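You operate a simulated robot arm through the tools that you are given. There is no shell and no other tool.

You are at the controls of a simulated two-armed robot. One attempt, no reset.

## Task
Top the blue lead up to about 4 metres on the counter.
Fine: measure with the arm down, then raise the arm and lock the winder.
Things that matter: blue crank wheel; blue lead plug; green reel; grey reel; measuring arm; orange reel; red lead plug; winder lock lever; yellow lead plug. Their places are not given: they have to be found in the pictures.

Only the result counts: the job must be done as asked and must still hold three seconds after the hand-in. Knocking over, shifting, dropping, spilling or breaking anything else fails it.

## Robot
Two 7-joint arms with two-finger parallel grippers on one trunk that stands fixed in place. Base frame: the origin is at the foot of the trunk, x ahead of it, y to its left, z up. Readings come in m, degrees, newtons and seconds.
The left shoulder is at [0.07, 0.163, 1.195], the right one opposite. With the tool pointing down near the work surface each hand reaches from about 0.1 to 0.64 m from the base axis, measured 20 degrees to its own side. Payload 3.43 kg a hand.
The tool frame of a hand sits at the grasp point between the pads (the TCP): z along the fingers, y along the line on which they close. The tips reach 0.034 m beyond it. The gripper opens to 0.128 m. The fingers are 0.024 m wide and 0.012 m thick; the gripper's body (0.048 by 0.13 m) begins 0.096 m behind the TCP.
Orientation is that of the tool frame in the base frame, as [roll, pitch, yaw] about the fixed x, y, z axes, in that order (R = Rz(yaw) Ry(pitch) Rx(roll)). With the fingers straight down and closing along the base's y, the tool's x points along the base's -x, its y along +y and its z along -z.

## Interface
- The arms move only by the tool step_arm. It takes "left_deltas", "right_deltas" or both (then of equal length, played together; a hand with none holds still); each is text: rows parted by semicolons, each of 6 numbers parted by spaces: the shift along the base's x, y, z in m, then the turn, a rotation vector about the base's x, y, z in degrees. In form: x y z rx ry rz; .... A call has 1 to 20 rows; each row is the pose to reach, as a shift and turn from the pose commanded when the call began. "left_jaw" and "right_jaw" are, for a hand that has rows, the gripper command, from -1 (shut) to 1 (fully open), values between in proportion, set as the call begins (left out, the last holds). Rows are played at 5 a second. More than 0.05 m and 8.6 degrees between two rows, or a gripper value outside its range, and nothing of the call is played. Where a pose cannot be reached the arm comes as near as it can. A force on the tool above 90 N (or 10 N above the force at the start of the call, whichever is more), or a blocked arm, ends the call early, and 0.2 s more pass. The fingers move at their own pace (about 0.153 m/s each) and stop on an object; they squeeze with about 27 N. The grip force told is the motor's: it shows also when the fingers shut on nothing. Time passes only in rows, and 0.2 s behind the last, so rows that repeat a pose let the fingers close. It gives the time, the measured TCP pose, the force on the tool (base axes), the opening and the grip force at its end, in the units of the frame above (readings bear some noise), with the torque about the TCP (base axes, N m) and any sound that the robot's microphone picked up.
- Cameras (640 x 400 px; columns grow to the right, rows downward): "scene" is now at [0.1315, -0.036, 1.4198]; the picture's right is [-0.41, -0.91, 0.00], its down [-0.55, 0.25, -0.79] and it looks along [0.72, -0.33, -0.61] (base axes); focal length 312 px, centre (320, 200). "left" rides on the left gripper at [0.076, 0.011, -0.16] in its tool frame; the picture's right is [-0.15, 0.99, 0.00], its down [-0.88, -0.13, -0.46] and it looks along [-0.45, -0.07, 0.89] (tool axes); focal length 234 px, centre (320, 200). "right" rides on the right gripper at [0.076, -0.011, -0.16] in its tool frame; the picture's right is [0.15, 0.99, 0.00], its down [-0.88, 0.13, -0.46] and it looks along [-0.45, 0.07, 0.89] (tool axes); focal length 234 px, centre (320, 200).
- grab_frame(camera): a new picture of that camera. No time passes.
- raise_lower(by): slides the trunk up (or, below 0, down) by that many m; the arms and the scene camera ride with it, the base frame stays. It gives what a move gives, with no picture.
- turn_head(pan, tilt): turns the head with the scene camera to pan (to the left, within 86 degrees either way) and tilt (down, from -29 to 69), counted from straight ahead of the robot. It gives what a move gives.
- measure_at(camera, pixels): for up to 12 pixels [column, row] of the newest picture of that camera ("zoom" is the newest enlarged one), the place [x, y, z] in the base frame of the surface seen there, good to about 0.002 m. No time passes.
- inspect(camera, box): a new picture of the part [left, top, right, bottom] of that camera's present view, enlarged. No time passes.
- sign_off(): hands the job in; it is judged then, once.

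Open the grippers and draw the arms clear of the work before you hand the job in, unless the task says otherwise.

The tools are called after "Emit:" as name(argument=value, ...) on one line, values as JSON. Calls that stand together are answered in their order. step_arm: Moves the arms, as the interface text tells. Its arguments: {"type":"object","properties":{"left_deltas":{"type":"string"},"left_jaw":{"type":"number"},"right_deltas":{"type":"string"},"right_jaw":{"type":"number"}},"required":[]} The other tools are called the same way: raise_lower (by) slides the trunk up or down; turn_head (pan, tilt) turns the head that bears the scene camera; grab_frame (camera) takes a picture; measure_at (camera, pixels) gives the place of the surface under pixels of a picture; inspect (camera, box) takes an enlarged picture of a part of a camera's view; sign_off () hands the job in.

At the start:

```text
time_s: 0.0
left_position: [0.6734, 0.0914, 1.2168]
left_tcp_rot: [179.9, 0.0, 179.9]
left_ft_force: [0.3, 0.4, 0.2]
left_moment: [0.0, 0.0, -0.04]
left_finger_gap: 0.1281
left_finger_force: 0.1
right_position: [0.5401, -0.4781, 1.1838]
right_tcp_rot: [180.0, -0.1, 180.0]
right_ft_force: [-0.5, -0.1, -0.4]
right_moment: [-0.02, -0.01, 0.0]
right_finger_gap: 0.1279
right_finger_force: 0.1
trunk travel left (down, up): [-0.675, 0.265]
head pan, tilt: [-24.4, 37.5]
```

scene: 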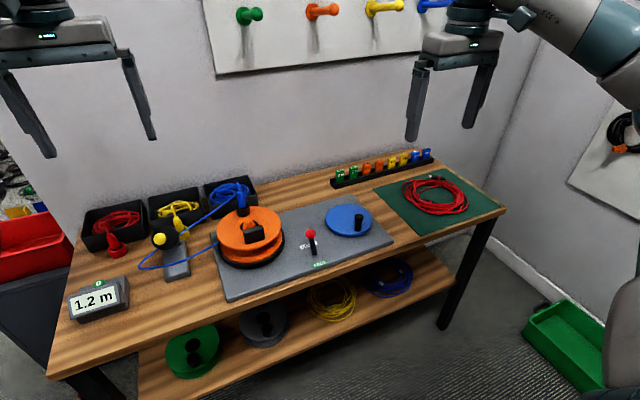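
right: 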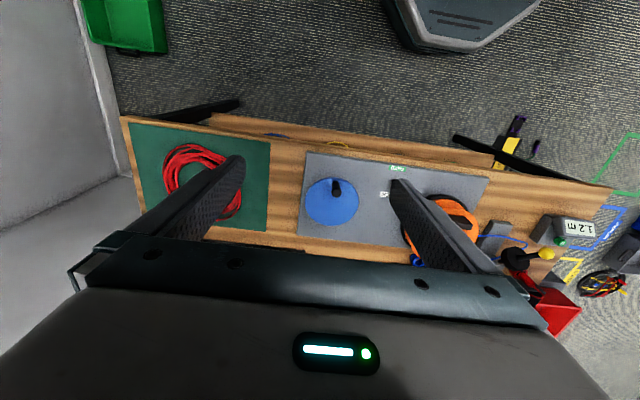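
left: 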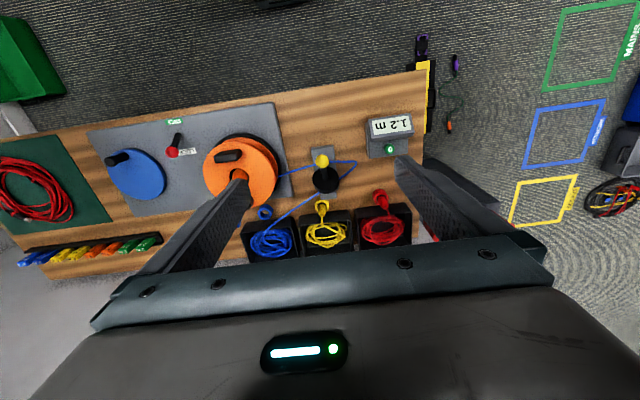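

The scene shows the winder plate with orange reel around (248,238), blue crank wheel (348,220), lock lever with red knob (311,235), measuring arm with yellow knob (160,240), counter (98,298). I'll enlarge these parts first.

Emit:
inspect(camera="scene", box=[190, 160, 410, 310])

Emit:
inspect(camera="scene", box=[50, 160, 290, 330])

Emit:
inspect(camera="left", box=[90, 80, 430, 290])

```text
2.67 times, centred on (300, 235) of scene
```

zoom: 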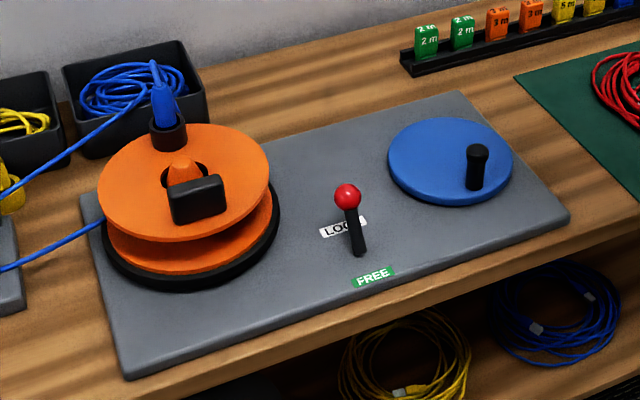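

```text
2.35 times, centred on (170, 245) of scene
```

zoom: 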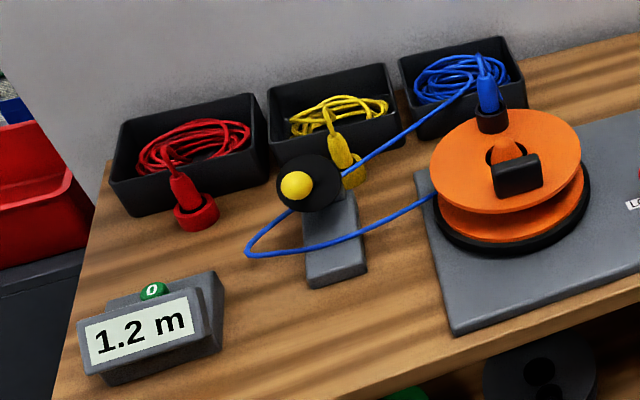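

```text
1.88 times, centred on (260, 185) of left
```

zoom: 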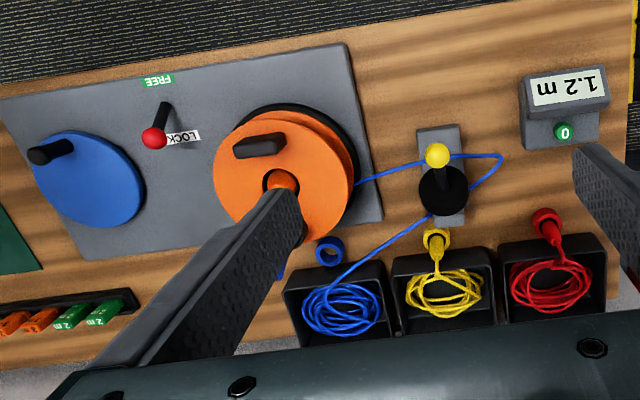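

The zoom shows the lever between LOCK and FREE and the counter at 1.2 m. I'll measure positions of the key features in the scene picture.

Emit:
grab_frame(camera="scene")

Emit:
inspect(camera="scene", box=[190, 160, 410, 310])

Emit:
measure_at(camera="zoom", pixels=[[347, 196], [352, 225], [358, 252], [340, 228], [373, 277], [450, 130], [478, 150], [474, 185], [450, 200], [197, 203], [195, 182], [183, 168]])

Emit:
measure_at(camera="zoom", pixels=[[165, 105], [168, 135], [154, 62], [125, 215], [245, 165], [190, 130], [190, 235], [128, 375], [566, 215], [455, 95], [390, 155], [510, 155]])

```text
taken
```

scene: 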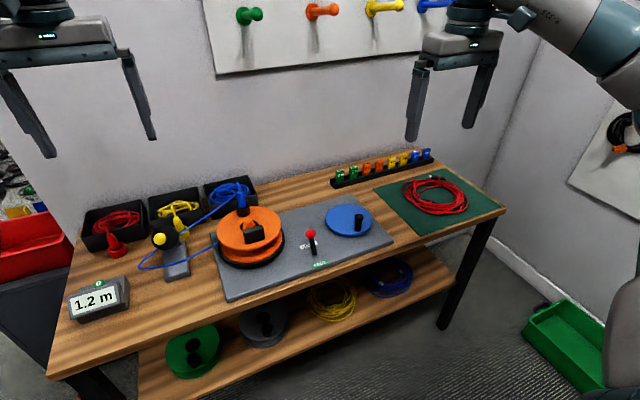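

```text
2.67 times, centred on (300, 235) of scene
```

zoom: 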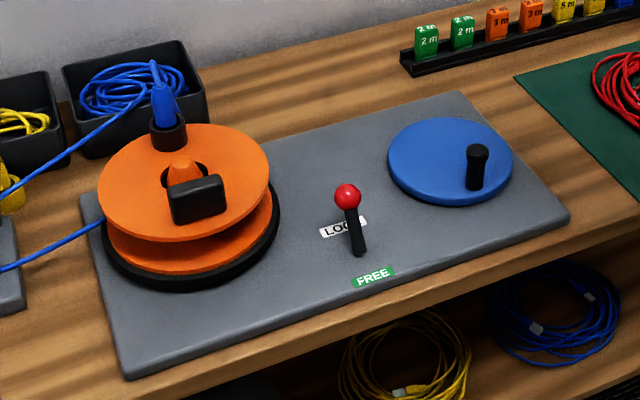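

```text
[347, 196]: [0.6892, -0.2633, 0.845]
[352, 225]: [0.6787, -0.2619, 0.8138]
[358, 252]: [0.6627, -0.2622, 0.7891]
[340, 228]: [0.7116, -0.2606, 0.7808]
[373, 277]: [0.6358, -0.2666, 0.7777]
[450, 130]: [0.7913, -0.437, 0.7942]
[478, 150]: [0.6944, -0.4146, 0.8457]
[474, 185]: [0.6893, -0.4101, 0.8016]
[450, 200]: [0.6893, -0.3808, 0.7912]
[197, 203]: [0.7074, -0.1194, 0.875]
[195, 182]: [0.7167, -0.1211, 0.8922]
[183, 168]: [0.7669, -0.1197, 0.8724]
```

```text
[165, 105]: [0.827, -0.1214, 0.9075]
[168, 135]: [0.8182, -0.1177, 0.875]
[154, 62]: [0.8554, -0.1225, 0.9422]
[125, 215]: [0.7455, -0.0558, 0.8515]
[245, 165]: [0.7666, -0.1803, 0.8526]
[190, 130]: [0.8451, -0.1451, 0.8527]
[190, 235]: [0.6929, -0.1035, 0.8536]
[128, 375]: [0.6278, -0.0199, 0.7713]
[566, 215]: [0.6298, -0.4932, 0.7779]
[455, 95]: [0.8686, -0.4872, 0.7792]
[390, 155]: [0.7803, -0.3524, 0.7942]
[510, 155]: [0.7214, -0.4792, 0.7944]
```

The lever seems to lean towards LOCK (knob at x 0.689, base at x 0.663). Now a closer look at the measuring arm and the reel in the left camera and the scene camera.

Emit:
inspect(camera="left", box=[240, 110, 420, 230])

Emit:
inspect(camera="scene", box=[130, 200, 230, 290])

Emit:
measure_at(camera="zoom", pixels=[[180, 255], [230, 250], [260, 200], [300, 350], [300, 470], [350, 180], [390, 110], [200, 200], [100, 400], [60, 420], [280, 270], [330, 300]])

```text
3.33 times, centred on (330, 170) of left
```

zoom: 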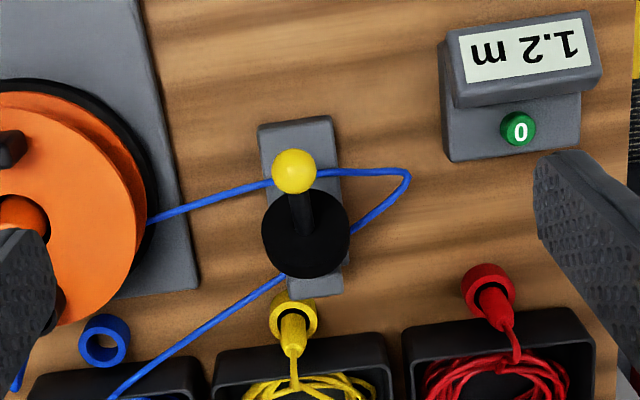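

```text
4.44 times, centred on (180, 245) of scene
```

zoom: 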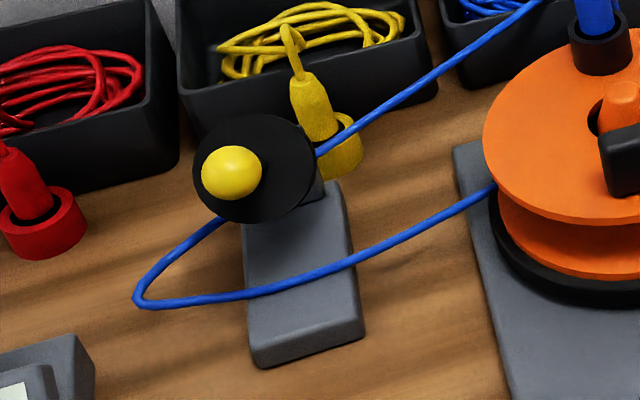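

```text
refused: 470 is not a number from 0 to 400
```

Emit:
measure_at(camera="zoom", pixels=[[230, 170], [290, 190], [225, 130], [300, 240], [300, 340], [310, 200], [320, 120], [335, 140], [140, 300], [215, 225], [260, 290], [430, 220]])

Emit:
inspect(camera="left", box=[240, 110, 420, 230])

Emit:
measure_at(camera="zoom", pixels=[[294, 170], [300, 205], [305, 240], [270, 230], [340, 220], [300, 130], [315, 290], [405, 175], [105, 340], [518, 130], [530, 50], [20, 210]])

```text
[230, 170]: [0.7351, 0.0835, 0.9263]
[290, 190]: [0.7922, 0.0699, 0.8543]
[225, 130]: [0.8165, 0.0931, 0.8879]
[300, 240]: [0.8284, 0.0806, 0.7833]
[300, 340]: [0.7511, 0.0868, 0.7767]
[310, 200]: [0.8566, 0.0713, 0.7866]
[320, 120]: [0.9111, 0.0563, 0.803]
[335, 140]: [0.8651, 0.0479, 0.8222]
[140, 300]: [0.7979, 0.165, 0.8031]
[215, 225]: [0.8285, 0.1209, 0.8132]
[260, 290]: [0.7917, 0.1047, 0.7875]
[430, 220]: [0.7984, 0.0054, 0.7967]
```

```text
3.33 times, centred on (330, 170) of left
```

zoom: 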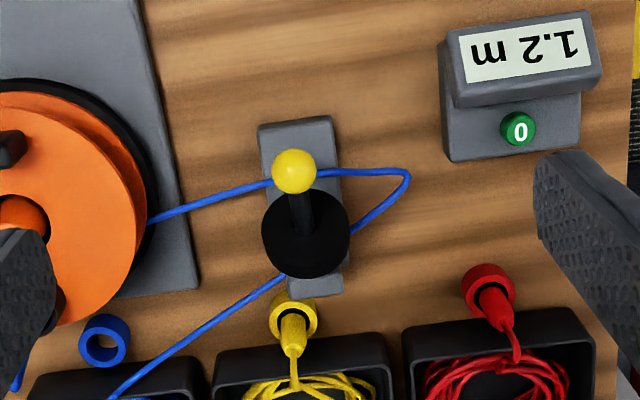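

```text
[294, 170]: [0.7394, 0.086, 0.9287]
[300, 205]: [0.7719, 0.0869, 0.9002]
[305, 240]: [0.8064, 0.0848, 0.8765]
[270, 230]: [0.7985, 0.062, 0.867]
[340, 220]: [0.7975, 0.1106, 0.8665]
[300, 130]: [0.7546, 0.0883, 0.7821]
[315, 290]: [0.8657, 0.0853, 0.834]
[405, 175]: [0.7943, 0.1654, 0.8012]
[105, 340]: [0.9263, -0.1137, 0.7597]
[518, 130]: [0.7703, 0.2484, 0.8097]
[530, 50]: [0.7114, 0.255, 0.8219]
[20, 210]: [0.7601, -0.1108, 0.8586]
```

The measuring arm is up: yellow knob near (0.74, 0.086, 0.925), stalk going back through the black disc (0.806, 0.085, 0.877) to a post near (0.866, 0.085, 0.83); the lever leans to LOCK. I lower the trunk a bit to improve forward reach, the hands staying well above everything.

Emit:
raise_lower(by=-0.12)

Emit:
grab_frame(camera="scene")

Emit:
grab_frame(camera="left")

Emit:
grab_frame(camera="right")

```text
time_s: 1.5
left_position: [0.6726, 0.0905, 1.0981]
left_tcp_rot: [-179.9, 0.1, 179.9]
left_ft_force: [0.4, -0.5, 0.3]
left_moment: [0.02, -0.04, -0.01]
left_finger_gap: 0.1279
left_finger_force: 0.1
right_position: [0.5403, -0.4764, 1.0655]
right_tcp_rot: [-179.9, 0.1, 179.9]
right_ft_force: [0.6, 0.3, 0.8]
right_moment: [-0.01, 0.0, 0.02]
right_finger_gap: 0.128
right_finger_force: 0.0
trunk travel left (down, up): [-0.555, 0.385]
head pan, tilt: [-24.4, 37.5]
```

```text
taken
```

scene: 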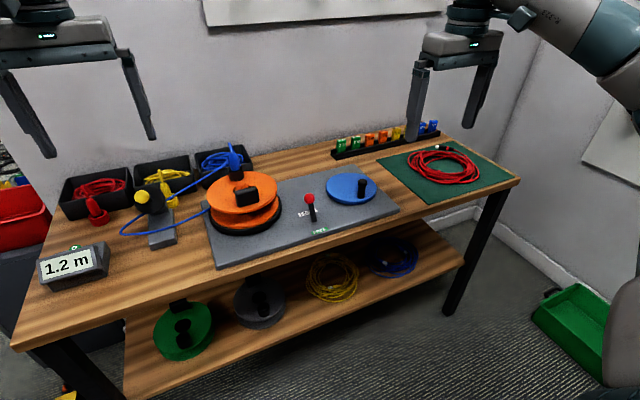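

```text
taken
```

left: 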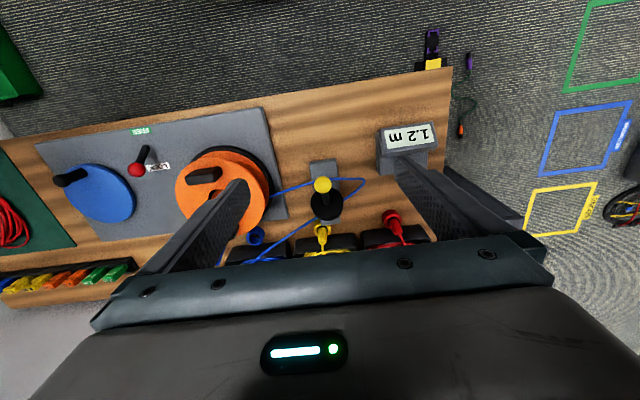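

```text
taken
```

right: 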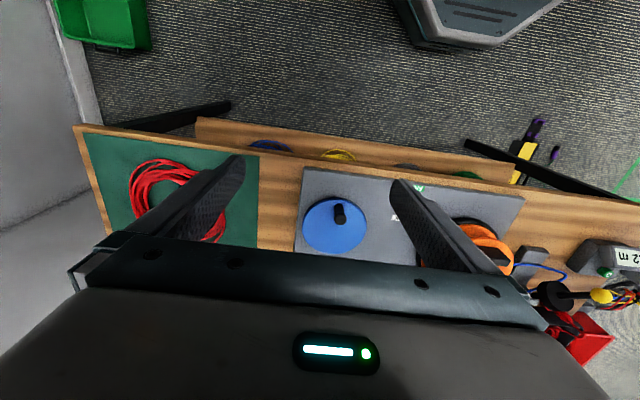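

The view from lower down still shows all items. I'll take precise measures of the crank wheel, its handle and the lever in an enlarged picture.

Emit:
inspect(camera="scene", box=[285, 160, 405, 245])

Emit:
measure_at(camera="scene", pixels=[[310, 199], [311, 209], [313, 218], [362, 182], [362, 190], [350, 176], [329, 187], [374, 185], [350, 201], [335, 178], [367, 176], [345, 203]])

```text
4.71 times, centred on (345, 202) of scene
```

zoom: 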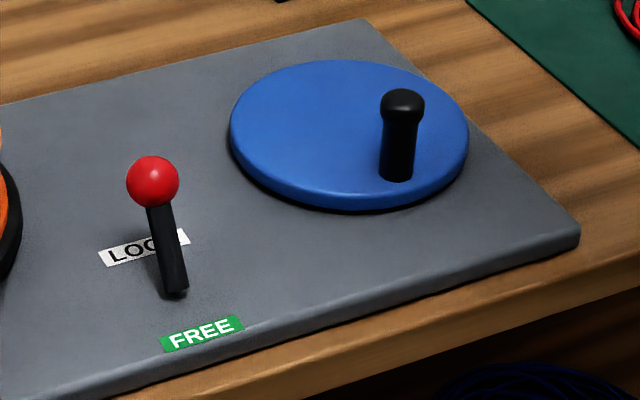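

```text
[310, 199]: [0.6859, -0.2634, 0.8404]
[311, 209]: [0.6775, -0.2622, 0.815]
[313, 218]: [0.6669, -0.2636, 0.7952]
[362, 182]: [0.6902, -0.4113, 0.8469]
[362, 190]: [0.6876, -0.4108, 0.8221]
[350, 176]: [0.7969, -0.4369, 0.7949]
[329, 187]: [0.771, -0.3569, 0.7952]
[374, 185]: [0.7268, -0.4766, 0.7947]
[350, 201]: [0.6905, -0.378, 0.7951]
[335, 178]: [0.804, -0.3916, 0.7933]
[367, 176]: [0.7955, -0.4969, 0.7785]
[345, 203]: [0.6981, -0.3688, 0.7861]
```

I measure the rim and the handle in the enlarged picture to fit the wheel centre and handle radius.

Emit:
measure_at(camera="zoom", pixels=[[234, 125], [330, 64], [464, 130], [320, 188], [270, 80], [420, 80], [260, 165], [440, 180], [403, 98], [398, 125], [398, 150], [397, 170]])

Emit:
measure_at(camera="zoom", pixels=[[152, 170], [135, 180], [170, 180], [152, 200], [160, 215], [165, 240], [172, 280], [178, 292], [383, 110], [422, 110], [384, 140], [415, 140]])

```text
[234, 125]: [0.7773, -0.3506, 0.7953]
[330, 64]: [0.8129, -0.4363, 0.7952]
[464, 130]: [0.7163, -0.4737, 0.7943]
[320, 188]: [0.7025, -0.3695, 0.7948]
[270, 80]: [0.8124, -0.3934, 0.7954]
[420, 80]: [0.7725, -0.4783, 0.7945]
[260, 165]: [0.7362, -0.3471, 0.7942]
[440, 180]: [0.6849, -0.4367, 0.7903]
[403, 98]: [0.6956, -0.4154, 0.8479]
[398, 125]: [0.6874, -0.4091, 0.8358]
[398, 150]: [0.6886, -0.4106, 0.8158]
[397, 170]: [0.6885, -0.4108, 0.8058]
```

```text
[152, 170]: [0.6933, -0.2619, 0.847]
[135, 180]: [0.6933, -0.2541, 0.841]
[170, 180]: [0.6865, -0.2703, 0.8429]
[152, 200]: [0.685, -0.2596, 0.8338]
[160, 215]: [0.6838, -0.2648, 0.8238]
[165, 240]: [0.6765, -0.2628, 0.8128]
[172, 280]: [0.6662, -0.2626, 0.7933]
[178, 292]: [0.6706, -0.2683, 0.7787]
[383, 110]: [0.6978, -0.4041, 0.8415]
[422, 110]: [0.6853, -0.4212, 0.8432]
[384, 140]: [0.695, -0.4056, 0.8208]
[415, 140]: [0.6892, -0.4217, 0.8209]
```

Wheel centre fits about (0.75, -0.412), handle centre about (0.696, -0.414), top z 0.848; lever knob at about (0.69, -0.263, 0.84). I test straight-down reach with the right hand over the lever at a safe height.

Emit:
step_arm(right_deltas="0.04 0.03 -0.01 0 0 0; 0.08 0.06 -0.02 0 0 0; 0.12 0.1 -0.04 0 0 0; 0.15 0.14 -0.06 0 0 0; 0.18 0.18 -0.08 0 0 0; 0.18 0.213 -0.09 0 0 0; 0.18 0.213 -0.09 0 0 0", right_jaw=-1)

Emit:
grab_frame(camera="scene")

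Emit:
grab_frame(camera="right")

```text
refused: row 1 steps farther than a row can; nothing moved
```

```text
taken
```

scene: 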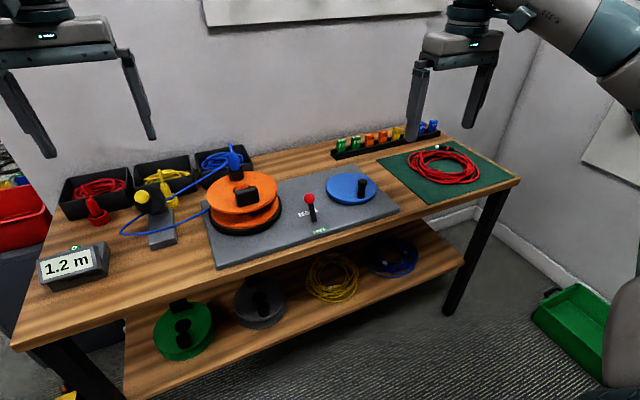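

```text
taken
```

right: 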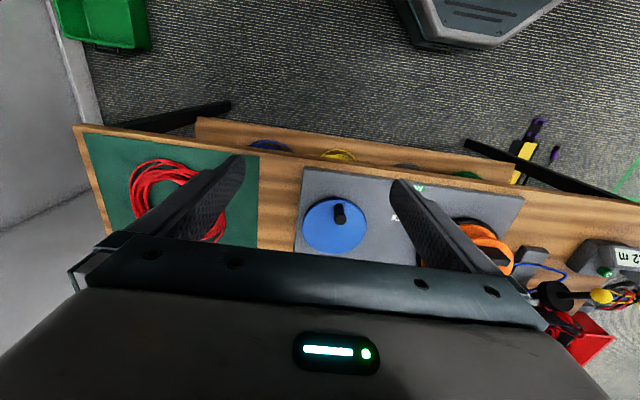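

The first step was just over 0.05 m, so nothing moved. I repeat with smaller steps.

Emit:
step_arm(right_deltas="0.03 0.03 -0.01 0 0 0; 0.06 0.06 -0.02 0 0 0; 0.09 0.09 -0.03 0 0 0; 0.12 0.12 -0.04 0 0 0; 0.15 0.15 -0.05 0 0 0; 0.17 0.18 -0.07 0 0 0; 0.18 0.213 -0.08 0 0 0; 0.18 0.213 -0.08 0 0 0", right_jaw=-1)

Emit:
grab_frame(camera="scene")

Emit:
grab_frame(camera="right")

```text
time_s: 3.3
left_position: [0.6736, 0.0904, 1.097]
left_tcp_rot: [179.9, 0.0, 179.9]
left_ft_force: [0.0, 0.0, -0.3]
left_moment: [0.01, 0.0, 0.01]
left_finger_gap: 0.1279
left_finger_force: 0.2
right_position: [0.7194, -0.2667, 0.9836]
right_tcp_rot: [179.9, 0.1, 179.9]
right_ft_force: [-0.5, 0.3, 0.1]
right_moment: [-0.02, -0.04, 0.0]
right_finger_gap: 0.0003
right_finger_force: 26.8
trunk travel left (down, up): [-0.555, 0.385]
head pan, tilt: [-24.4, 37.5]
```

```text
taken
```

scene: 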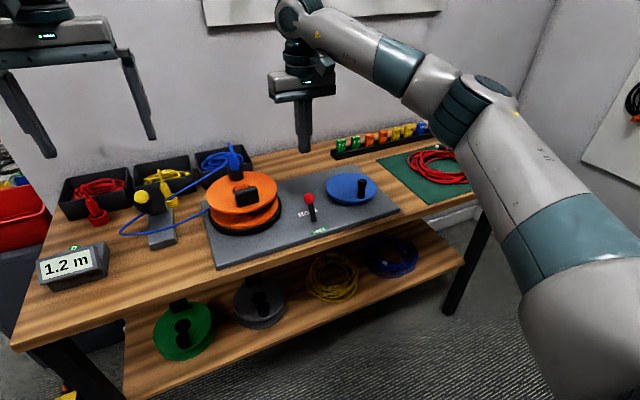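

```text
taken
```

right: 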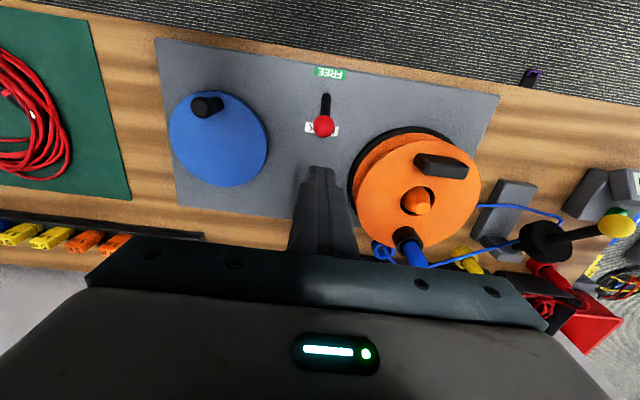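

Straight-down reach works there. Now the measuring arm: enlarge it in both cameras to fix the knob, stalk and pivot positions.

Emit:
inspect(camera="left", box=[280, 145, 380, 230])

Emit:
measure_at(camera="zoom", pixels=[[270, 180], [235, 185], [310, 185], [272, 150], [272, 215], [280, 240], [285, 270], [290, 310], [290, 375], [230, 290], [350, 290], [280, 110]])

Emit:
inspect(camera="scene", box=[110, 170, 210, 255])

Emit:
measure_at(camera="zoom", pixels=[[195, 140], [230, 150], [230, 180], [275, 170], [290, 215], [300, 250], [330, 235], [290, 320], [370, 320], [345, 225], [310, 200], [260, 120]])

```text
4.71 times, centred on (330, 188) of left
```

zoom: 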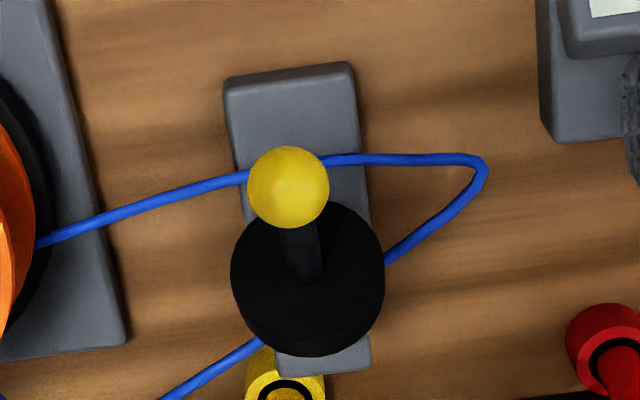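

```text
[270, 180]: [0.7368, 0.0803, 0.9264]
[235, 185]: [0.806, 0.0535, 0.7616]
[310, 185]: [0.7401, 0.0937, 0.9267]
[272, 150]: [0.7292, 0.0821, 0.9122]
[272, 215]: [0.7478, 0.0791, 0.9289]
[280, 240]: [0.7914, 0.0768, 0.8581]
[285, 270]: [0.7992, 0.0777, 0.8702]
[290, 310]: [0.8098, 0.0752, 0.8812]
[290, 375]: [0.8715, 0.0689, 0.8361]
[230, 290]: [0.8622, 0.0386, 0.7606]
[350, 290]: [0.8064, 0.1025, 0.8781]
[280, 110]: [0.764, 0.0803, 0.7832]
```

```text
4.71 times, centred on (160, 212) of scene
```

zoom: 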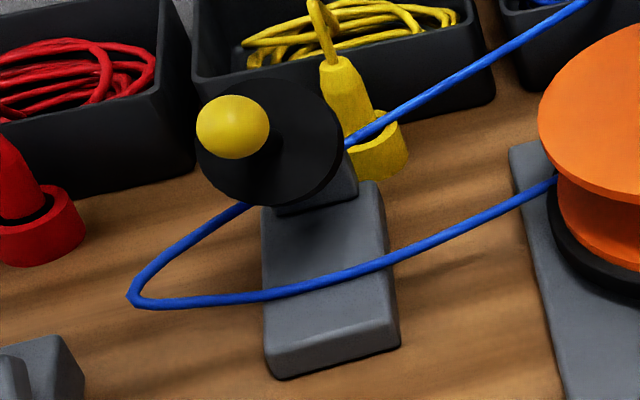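

```text
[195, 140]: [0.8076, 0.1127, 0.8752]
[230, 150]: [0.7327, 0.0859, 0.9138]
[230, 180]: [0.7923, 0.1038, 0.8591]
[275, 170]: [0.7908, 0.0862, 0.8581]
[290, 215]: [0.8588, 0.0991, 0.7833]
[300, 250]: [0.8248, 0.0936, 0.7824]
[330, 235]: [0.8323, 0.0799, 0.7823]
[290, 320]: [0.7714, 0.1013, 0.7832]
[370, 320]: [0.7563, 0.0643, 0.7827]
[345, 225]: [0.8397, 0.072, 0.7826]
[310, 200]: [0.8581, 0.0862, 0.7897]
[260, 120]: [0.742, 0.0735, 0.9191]
```

Knob centre is about (0.745, 0.0865, 0.916), disc about (0.803, 0.087, 0.869), hinge probably near (0.872, 0.085, 0.813), so the down position should put the knob near (0.708, 0.813). I move the left hand over the knob with the jaws part open.

Emit:
step_arm(left_deltas="0.03 0 -0.02 0 0 0; 0.06 -0.003 -0.04 0 0 0; 0.072 -0.0045 -0.07 0 0 0; 0.072 -0.0045 -0.09 0 0 0; 0.072 -0.0045 -0.09 0 0 0", left_jaw=0.0)

Emit:
grab_frame(camera="left")

Emit:
grab_frame(camera="scene")

```text
time_s: 4.5
left_position: [0.7455, 0.0858, 1.0058]
left_tcp_rot: [-179.9, 0.0, 179.9]
left_ft_force: [-0.1, 0.8, 0.3]
left_moment: [0.01, -0.01, 0.01]
left_finger_gap: 0.0641
left_finger_force: 0.1
right_position: [0.7191, -0.266, 0.9834]
right_tcp_rot: [-180.0, 0.0, 179.9]
right_ft_force: [-0.4, -0.2, 0.4]
right_moment: [0.02, -0.01, 0.0]
right_finger_gap: 0.0004
right_finger_force: 26.8
trunk travel left (down, up): [-0.555, 0.385]
head pan, tilt: [-24.4, 37.5]
```

```text
taken
```

left: 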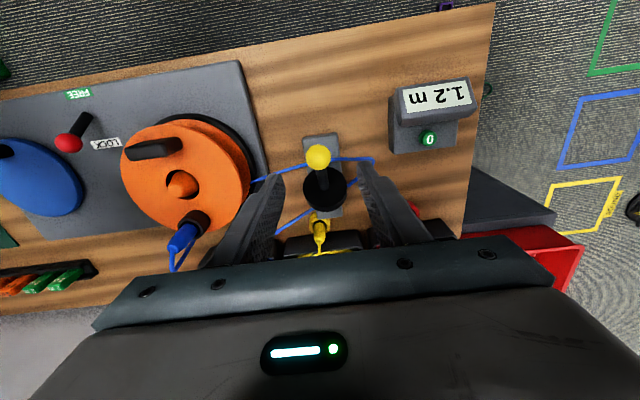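

```text
taken
```

scene: 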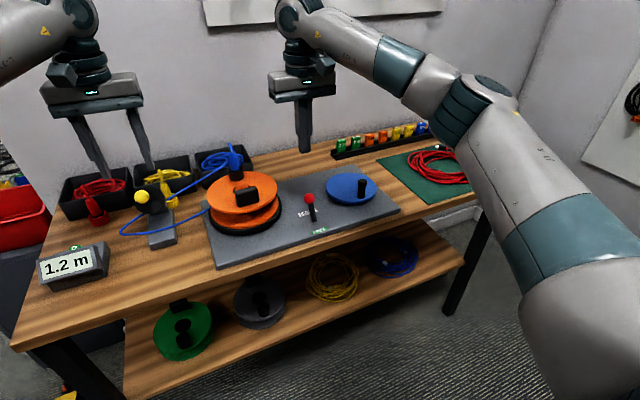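

The knob appears at (318,157) in the left picture, which is exactly below the grasp point. I descend 0.08 m and then close on it.

Emit:
step_arm(left_deltas="0 0 -0.03 0 0 0; 0 0 -0.06 0 0 0; 0 0 -0.08 0 0 0; 0 0 -0.08 0 0 0", left_jaw=0.0)

Emit:
grab_frame(camera="left")

Emit:
inspect(camera="scene", box=[80, 130, 240, 250])

```text
time_s: 5.5
left_position: [0.7448, 0.0868, 0.9271]
left_tcp_rot: [180.0, 0.0, 179.9]
left_ft_force: [0.5, -0.3, 0.6]
left_moment: [0.03, -0.01, 0.01]
left_finger_gap: 0.0643
left_finger_force: 0.0
right_position: [0.7201, -0.2662, 0.9844]
right_tcp_rot: [-179.9, 0.0, 179.9]
right_ft_force: [-1.1, -0.7, -0.8]
right_moment: [0.0, 0.02, -0.01]
right_finger_gap: 0.0002
right_finger_force: 26.6
trunk travel left (down, up): [-0.555, 0.385]
head pan, tilt: [-24.4, 37.5]
```

```text
taken
```

left: 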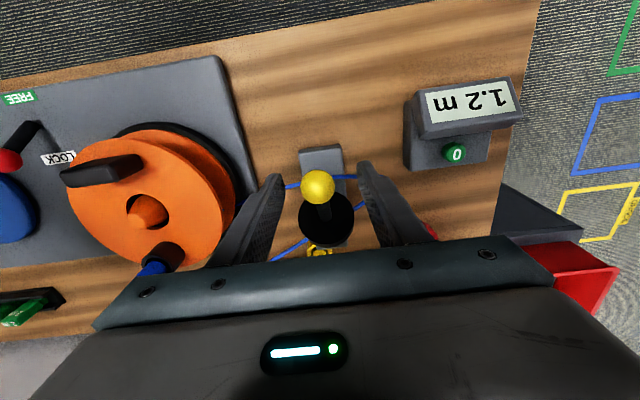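

```text
3.33 times, centred on (160, 190) of scene
```

zoom: 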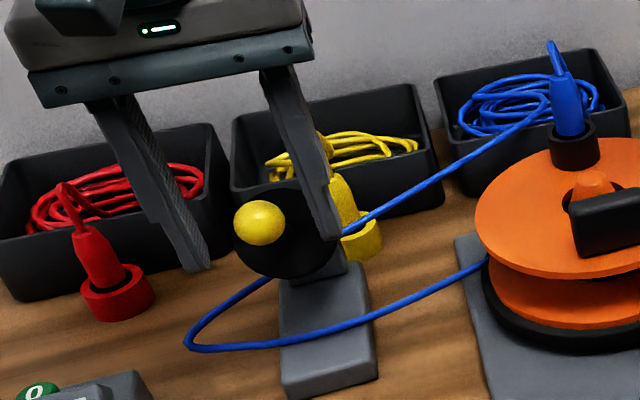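

The knob sits between the jaws at (318,187). I close the left gripper on it in place.

Emit:
step_arm(left_deltas="0 0 0 0 0 0; 0 0 0 0 0 0; 0 0 0 0 0 0", left_jaw=-1)

Emit:
inspect(camera="scene", box=[80, 130, 240, 250])

```text
time_s: 6.3
left_position: [0.7447, 0.0842, 0.9273]
left_tcp_rot: [180.0, 0.1, 179.9]
left_ft_force: [0.5, -7.8, -1.4]
left_moment: [-0.12, 0.0, -0.04]
left_finger_gap: 0.027
left_finger_force: 44.7
right_position: [0.7197, -0.2671, 0.9832]
right_tcp_rot: [179.9, -0.1, 179.9]
right_ft_force: [-0.6, 0.3, -1.1]
right_moment: [0.0, 0.01, 0.01]
right_finger_gap: 0.0001
right_finger_force: 26.9
trunk travel left (down, up): [-0.555, 0.385]
head pan, tilt: [-24.4, 37.5]
```

```text
3.33 times, centred on (160, 190) of scene
```

zoom: 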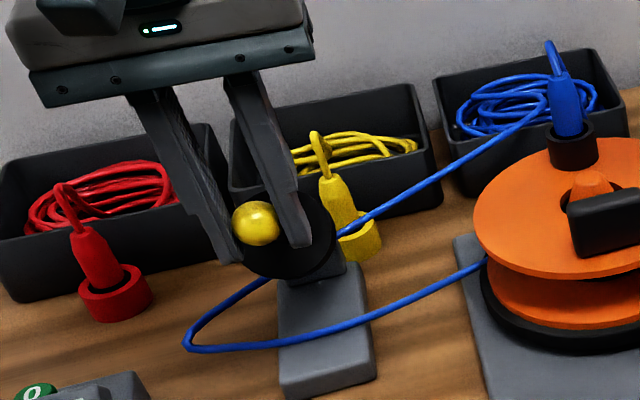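

Gripped (gap 0.027, slight side force, so the knob lies near y 0.084). I move it along the first part of the arc about the hinge and look at the force.

Emit:
step_arm(left_deltas="-0.005 -0.002 -0.007 0 0 0; -0.010 -0.002 -0.0139 0 0 0; -0.0145 -0.002 -0.0213 0 0 0; -0.0186 -0.002 -0.0287 0 0 0", left_jaw=-1)

Emit:
inspect(camera="scene", box=[80, 130, 240, 250])

```text
time_s: 7.3
left_position: [0.7261, 0.0844, 0.8986]
left_tcp_rot: [180.0, 0.1, -179.9]
left_ft_force: [2.6, -2.1, 8.6]
left_moment: [-0.06, -1.24, -0.08]
left_finger_gap: 0.0269
left_finger_force: 44.9
right_position: [0.7199, -0.266, 0.9859]
right_tcp_rot: [180.0, 0.0, -180.0]
right_ft_force: [0.2, 0.4, -0.2]
right_moment: [-0.06, 0.0, 0.01]
right_finger_gap: 0.0
right_finger_force: 27.1
trunk travel left (down, up): [-0.555, 0.385]
head pan, tilt: [-24.4, 37.5]
```

```text
3.33 times, centred on (160, 190) of scene
```

zoom: 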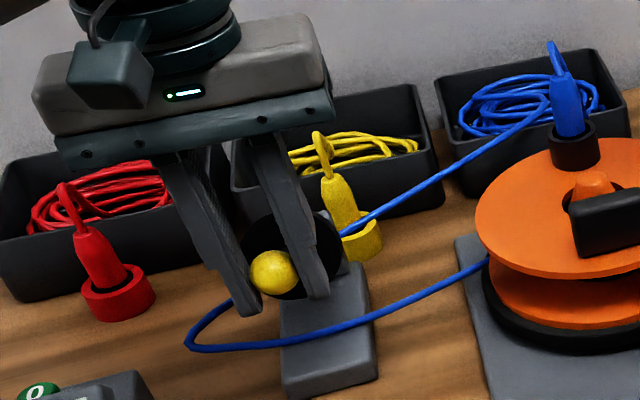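

The arm follows with low force (8.6 N). I continue down the arc to about 9 degrees above level.

Emit:
step_arm(left_deltas="-0.0036 0 -0.0078 0 0 0; -0.0069 0 -0.0156 0 0 0; -0.0097 0 -0.0237 0 0 0; -0.0122 0 -0.0319 0 0 0; -0.0141 0 -0.0402 0 0 0; -0.0158 0 -0.0486 0 0 0", left_jaw=-1)

Emit:
inspect(camera="scene", box=[80, 130, 240, 250])

```text
time_s: 8.7
left_position: [0.709, 0.0847, 0.8504]
left_tcp_rot: [-180.0, 0.0, 180.0]
left_ft_force: [4.1, 1.2, 7.1]
left_moment: [-0.02, -1.2, -0.01]
left_finger_gap: 0.0268
left_finger_force: 45.6
right_position: [0.7193, -0.2656, 0.9853]
right_tcp_rot: [-179.9, 0.0, 179.8]
right_ft_force: [0.5, -0.5, 0.7]
right_moment: [-0.02, 0.0, -0.04]
right_finger_gap: 0.0
right_finger_force: 27.0
trunk travel left (down, up): [-0.555, 0.385]
head pan, tilt: [-24.4, 37.5]
```

```text
3.33 times, centred on (160, 190) of scene
```

zoom: 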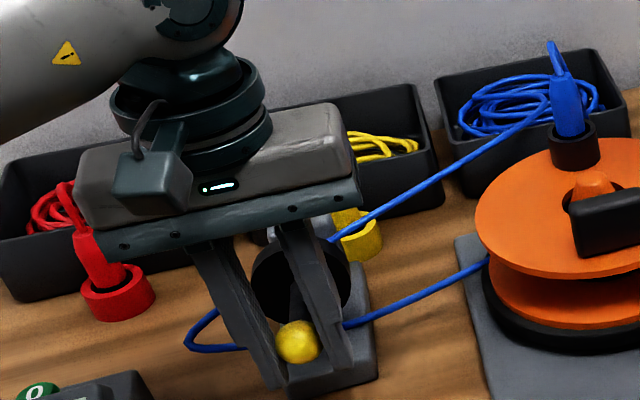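

Force still low; the arm is nearly level. I continue slowly down to level and watch for contact with its stop.

Emit:
step_arm(left_deltas="-0.0006 0 -0.0043 0 0 0; -0.0011 0 -0.0085 0 0 0; -0.0015 0 -0.0128 0 0 0; -0.0018 0 -0.017 0 0 0; -0.0019 0 -0.0213 0 0 0; -0.002 0 -0.0256 0 0 0", left_jaw=-1)

Emit:
inspect(camera="scene", box=[80, 130, 240, 250])

Emit:
grab_frame(camera="left")

```text
time_s: 10.1
left_position: [0.71, 0.0846, 0.8262]
left_tcp_rot: [-179.8, 0.4, -180.0]
left_ft_force: [8.4, 3.5, 20.9]
left_moment: [0.03, -1.13, -0.01]
left_finger_gap: 0.0267
left_finger_force: 45.1
right_position: [0.7199, -0.2662, 0.986]
right_tcp_rot: [-180.0, 0.1, 179.9]
right_ft_force: [-0.3, -0.2, 0.4]
right_moment: [-0.05, 0.02, 0.01]
right_finger_gap: 0.0
right_finger_force: 26.7
trunk travel left (down, up): [-0.555, 0.385]
head pan, tilt: [-24.4, 37.5]
```

```text
3.33 times, centred on (160, 190) of scene
```

zoom: 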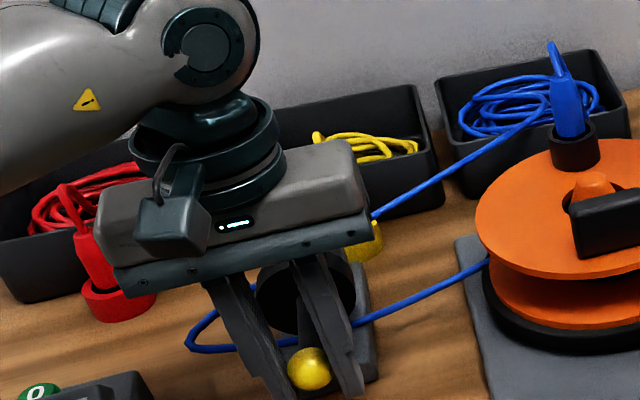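

```text
taken
```

left: 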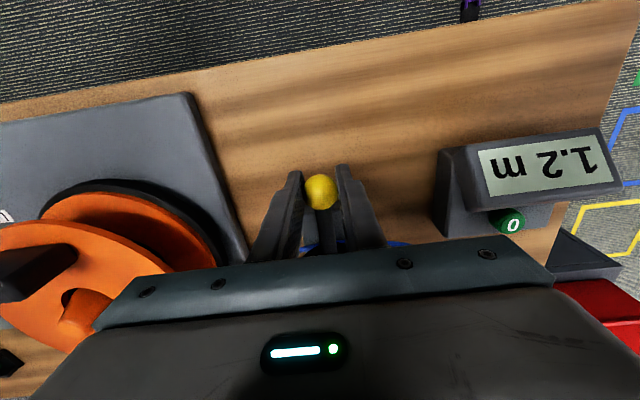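

Force rose to 21 N, which suggests the stop is near. I press 3 mm more to confirm it is fully down.

Emit:
step_arm(left_deltas="0.001 0 -0.0015 0 0 0; 0.001 0 -0.003 0 0 0", left_jaw=-1)

```text
time_s: 10.7
left_position: [0.7092, 0.0849, 0.8241]
left_tcp_rot: [-179.8, 0.3, -179.9]
left_ft_force: [3.2, 6.5, 33.4]
left_moment: [0.07, -0.55, 0.0]
left_finger_gap: 0.0269
left_finger_force: 45.2
right_position: [0.7182, -0.2662, 0.9863]
right_tcp_rot: [-179.9, 0.3, 179.8]
right_ft_force: [0.0, 1.1, -0.1]
right_moment: [0.01, 0.0, 0.01]
right_finger_gap: 0.0002
right_finger_force: 27.3
trunk travel left (down, up): [-0.555, 0.385]
head pan, tilt: [-24.4, 37.5]
```

It is firmly against its stop (33 N at z 0.824). I ease the push, open the jaws and lift the hand straight up clear.

Emit:
step_arm(left_deltas="-0.0005 0 0.003 0 0 0; -0.0005 0 0.003 0 0 0", left_jaw=-1)

Emit:
step_arm(left_deltas="0 0 0 0 0 0; 0 0 0 0 0 0; 0 0 0.005 0 0 0", left_jaw=0.0)

Emit:
grab_frame(camera="left")

Emit:
inspect(camera="scene", box=[80, 130, 240, 250])

```text
time_s: 11.3
left_position: [0.7085, 0.0842, 0.8243]
left_tcp_rot: [180.0, 0.3, 180.0]
left_ft_force: [9.4, 6.7, 26.4]
left_moment: [0.06, -0.03, 0.02]
left_finger_gap: 0.0269
left_finger_force: 45.5
right_position: [0.7187, -0.2663, 0.9858]
right_tcp_rot: [-180.0, 0.0, 179.9]
right_ft_force: [-0.5, 0.0, 0.3]
right_moment: [0.01, 0.01, -0.03]
right_finger_gap: 0.0
right_finger_force: 27.3
trunk travel left (down, up): [-0.555, 0.385]
head pan, tilt: [-24.4, 37.5]
```

```text
time_s: 12.1
left_position: [0.7095, 0.0846, 0.8275]
left_tcp_rot: [-180.0, -0.1, 179.9]
left_ft_force: [-0.2, 0.6, 0.2]
left_moment: [0.01, -0.01, 0.0]
left_finger_gap: 0.064
left_finger_force: 0.1
right_position: [0.7209, -0.2663, 0.9832]
right_tcp_rot: [-180.0, 0.0, 179.8]
right_ft_force: [0.5, 0.6, 0.0]
right_moment: [0.01, -0.04, 0.01]
right_finger_gap: 0.0
right_finger_force: 26.7
trunk travel left (down, up): [-0.555, 0.385]
head pan, tilt: [-24.4, 37.5]
```

```text
taken
```

left: 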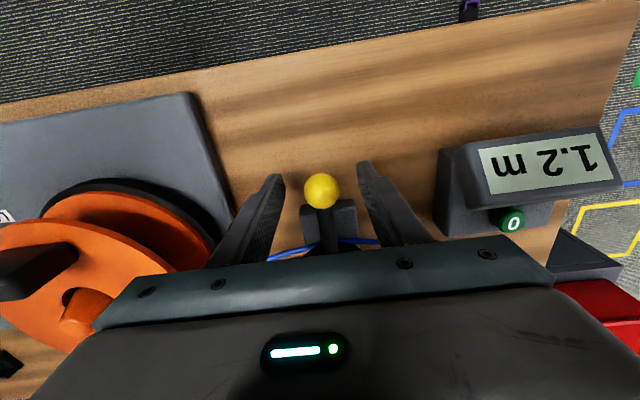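

```text
3.33 times, centred on (160, 190) of scene
```

zoom: 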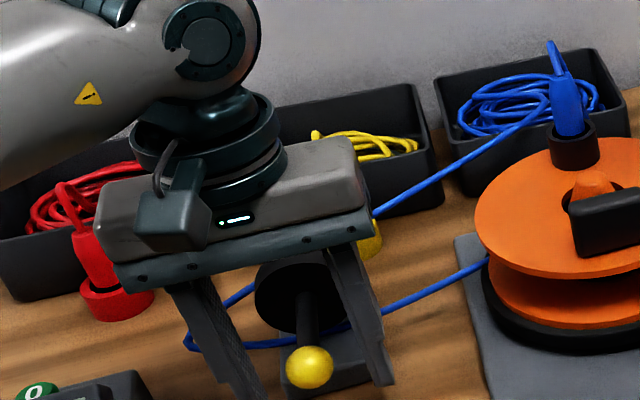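

Released with zero force; the knob stays down. I lift the left hand straight up and draw it back a little.

Emit:
step_arm(left_deltas="0 0 0.04 0 0 0; 0 0 0.08 0 0 0; 0 0 0.12 0 0 0; 0 0 0.16 0 0 0; -0.03 0.02 0.2 0 0 0; -0.06 0.04 0.23 0 0 0; -0.09 0.06 0.25 0 0 0", left_jaw=0.0)

Emit:
grab_frame(camera="left")

Emit:
grab_frame(camera="scene")

Emit:
inspect(camera="scene", box=[80, 150, 240, 270])

Emit:
measure_at(camera="zoom", pixels=[[310, 310], [300, 260], [300, 235], [330, 285], [320, 205], [262, 230], [330, 225], [290, 345]])

```text
refused: row 5 steps farther than a row can; nothing moved
```

```text
taken
```

left: 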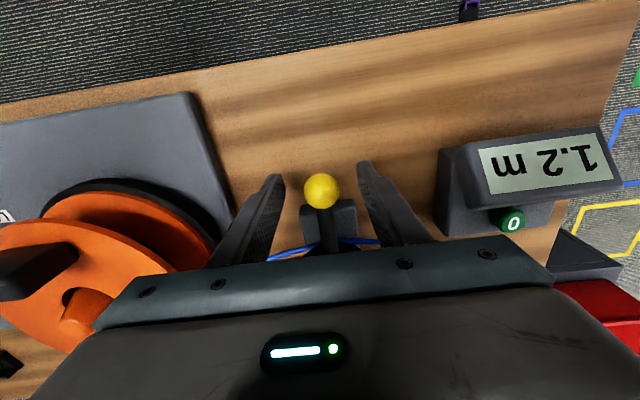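

```text
taken
```

scene: 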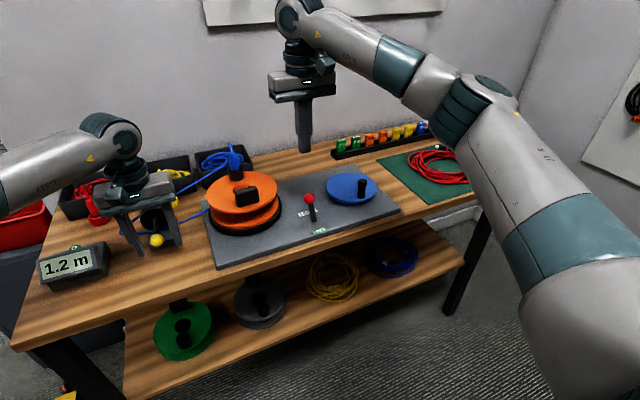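

```text
3.33 times, centred on (160, 210) of scene
```

zoom: 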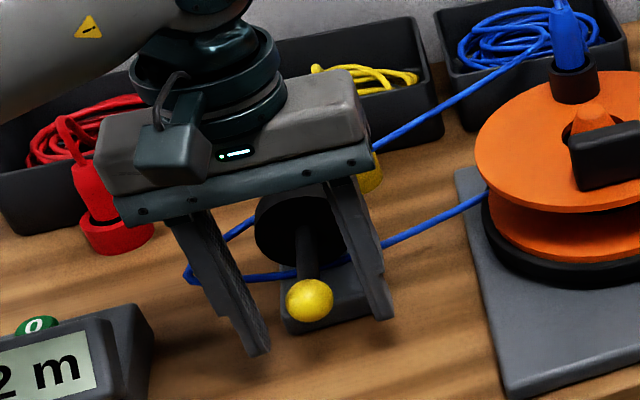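

```text
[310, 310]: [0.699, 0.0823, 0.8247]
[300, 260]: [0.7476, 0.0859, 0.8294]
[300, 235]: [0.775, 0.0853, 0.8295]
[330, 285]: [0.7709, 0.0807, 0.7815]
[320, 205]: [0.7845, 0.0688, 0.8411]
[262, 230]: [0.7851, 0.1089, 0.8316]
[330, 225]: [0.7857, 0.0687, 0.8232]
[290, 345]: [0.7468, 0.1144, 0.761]
```

The stalk is level (z 0.829 at both x 0.748 and 0.775), so the arm is down. I lift the left hand with smaller steps.

Emit:
step_arm(left_deltas="0 0 0.04 0 0 0; 0 0 0.08 0 0 0; 0 0 0.12 0 0 0; 0 0 0.16 0 0 0; -0.02 0.02 0.19 0 0 0; -0.04 0.04 0.22 0 0 0; -0.06 0.06 0.25 0 0 0", left_jaw=0.0)

Emit:
grab_frame(camera="left")

Emit:
grab_frame(camera="scene")

Emit:
inspect(camera="scene", box=[80, 150, 240, 270])

```text
time_s: 13.7
left_position: [0.6502, 0.1452, 1.0798]
left_tcp_rot: [-180.0, 0.1, 179.9]
left_ft_force: [-0.4, 0.2, -0.2]
left_moment: [0.0, -0.04, -0.01]
left_finger_gap: 0.0641
left_finger_force: 0.0
right_position: [0.7189, -0.2668, 0.9842]
right_tcp_rot: [-180.0, 0.1, 180.0]
right_ft_force: [-0.8, -0.1, 0.6]
right_moment: [-0.02, -0.01, 0.01]
right_finger_gap: 0.0001
right_finger_force: 26.8
trunk travel left (down, up): [-0.555, 0.385]
head pan, tilt: [-24.4, 37.5]
```

```text
taken
```

left: 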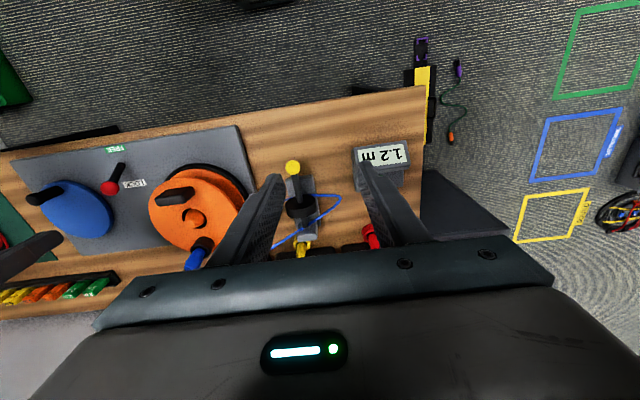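

```text
taken
```

scene: 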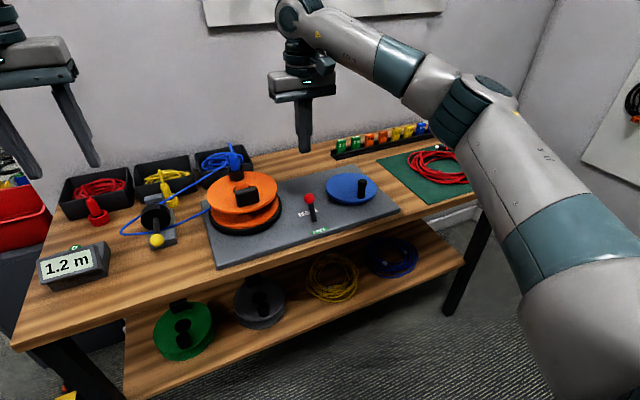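

```text
3.33 times, centred on (160, 210) of scene
```

zoom: 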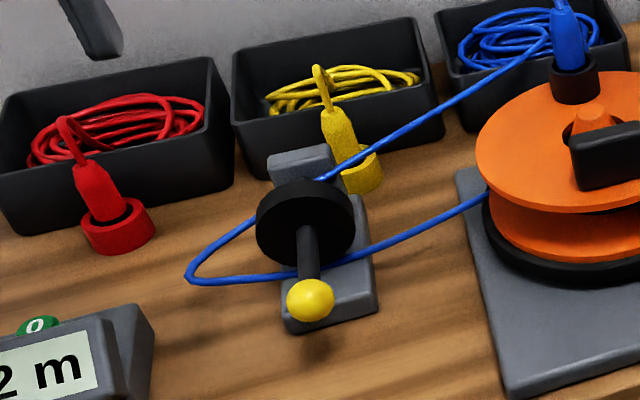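

The measuring arm is down and the left hand clear. Next the lever: I bring the closed right fingers down behind the red knob (knob centre about (0.693,-0.263,0.838)), on its +x side.

Emit:
step_arm(right_deltas="0.008 0.003 -0.03 0 0 0; 0.008 0.003 -0.07 0 0 0; 0.008 0.003 -0.1 0 0 0; 0.008 0.003 -0.133 0 0 0; 0.008 0.003 -0.133 0 0 0", right_jaw=-1)

Emit:
grab_frame(camera="right")

Emit:
inspect(camera="scene", box=[240, 120, 400, 240])

```text
time_s: 14.9
left_position: [0.6506, 0.146, 1.08]
left_tcp_rot: [-180.0, 0.0, 179.9]
left_ft_force: [0.6, -0.9, -0.4]
left_moment: [0.0, 0.01, 0.01]
left_finger_gap: 0.0641
left_finger_force: 0.1
right_position: [0.7291, -0.2622, 0.8518]
right_tcp_rot: [-179.9, 0.0, 179.8]
right_ft_force: [0.1, -0.7, 0.4]
right_moment: [-0.03, -0.01, 0.0]
right_finger_gap: 0.0001
right_finger_force: 26.4
trunk travel left (down, up): [-0.555, 0.385]
head pan, tilt: [-24.4, 37.5]
```

```text
taken
```

right: 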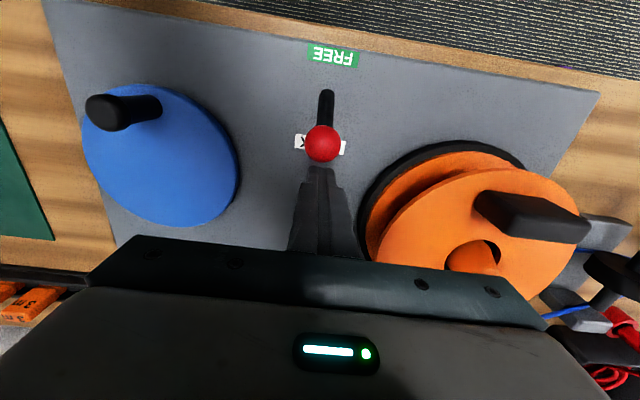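

```text
3.33 times, centred on (320, 180) of scene
```

zoom: 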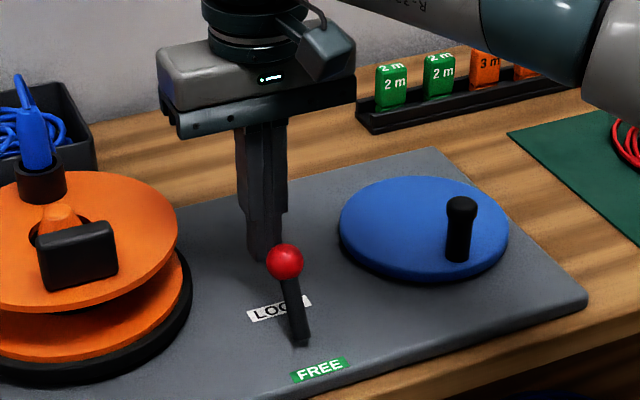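

The fingertips are right behind the knob (322,143). I pull towards -x in small steps.

Emit:
step_arm(right_deltas="-0.01 0 0 0 0 0; -0.02 0 0 0 0 0; -0.03 0 0 0 0 0; -0.04 0 0 0 0 0; -0.05 0 0 0 0 0", right_jaw=-1)

Emit:
inspect(camera="scene", box=[240, 120, 400, 240])

Emit:
grab_frame(camera="right")

```text
time_s: 16.1
left_position: [0.649, 0.1445, 1.0804]
left_tcp_rot: [-179.9, -0.1, 179.8]
left_ft_force: [-0.1, 0.6, -0.4]
left_moment: [0.01, -0.01, 0.0]
left_finger_gap: 0.064
left_finger_force: 0.1
right_position: [0.6779, -0.2622, 0.8503]
right_tcp_rot: [180.0, 0.0, 180.0]
right_ft_force: [0.1, 0.9, -0.8]
right_moment: [0.0, 0.0, 0.01]
right_finger_gap: 0.0
right_finger_force: 27.0
trunk travel left (down, up): [-0.555, 0.385]
head pan, tilt: [-24.4, 37.5]
```

```text
3.33 times, centred on (320, 180) of scene
```

zoom: 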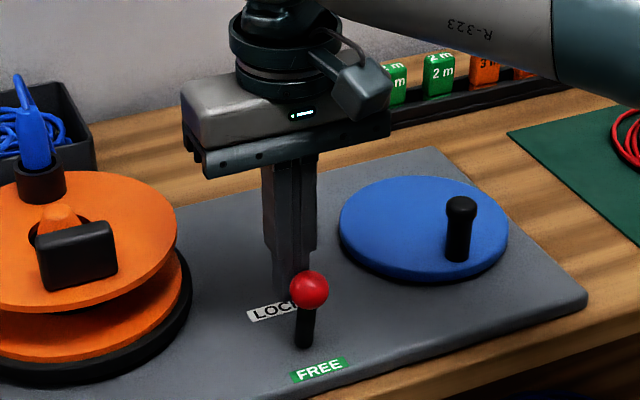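

```text
taken
```

right: 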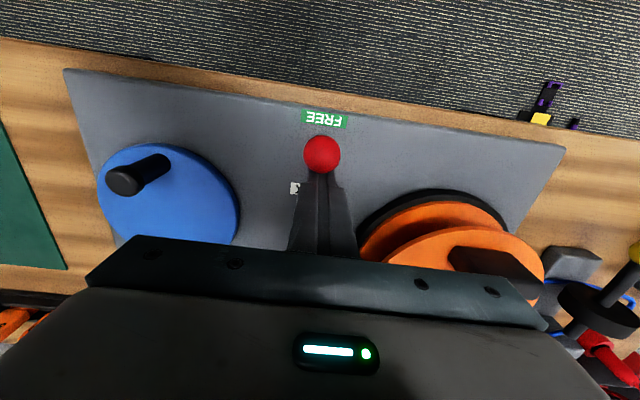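

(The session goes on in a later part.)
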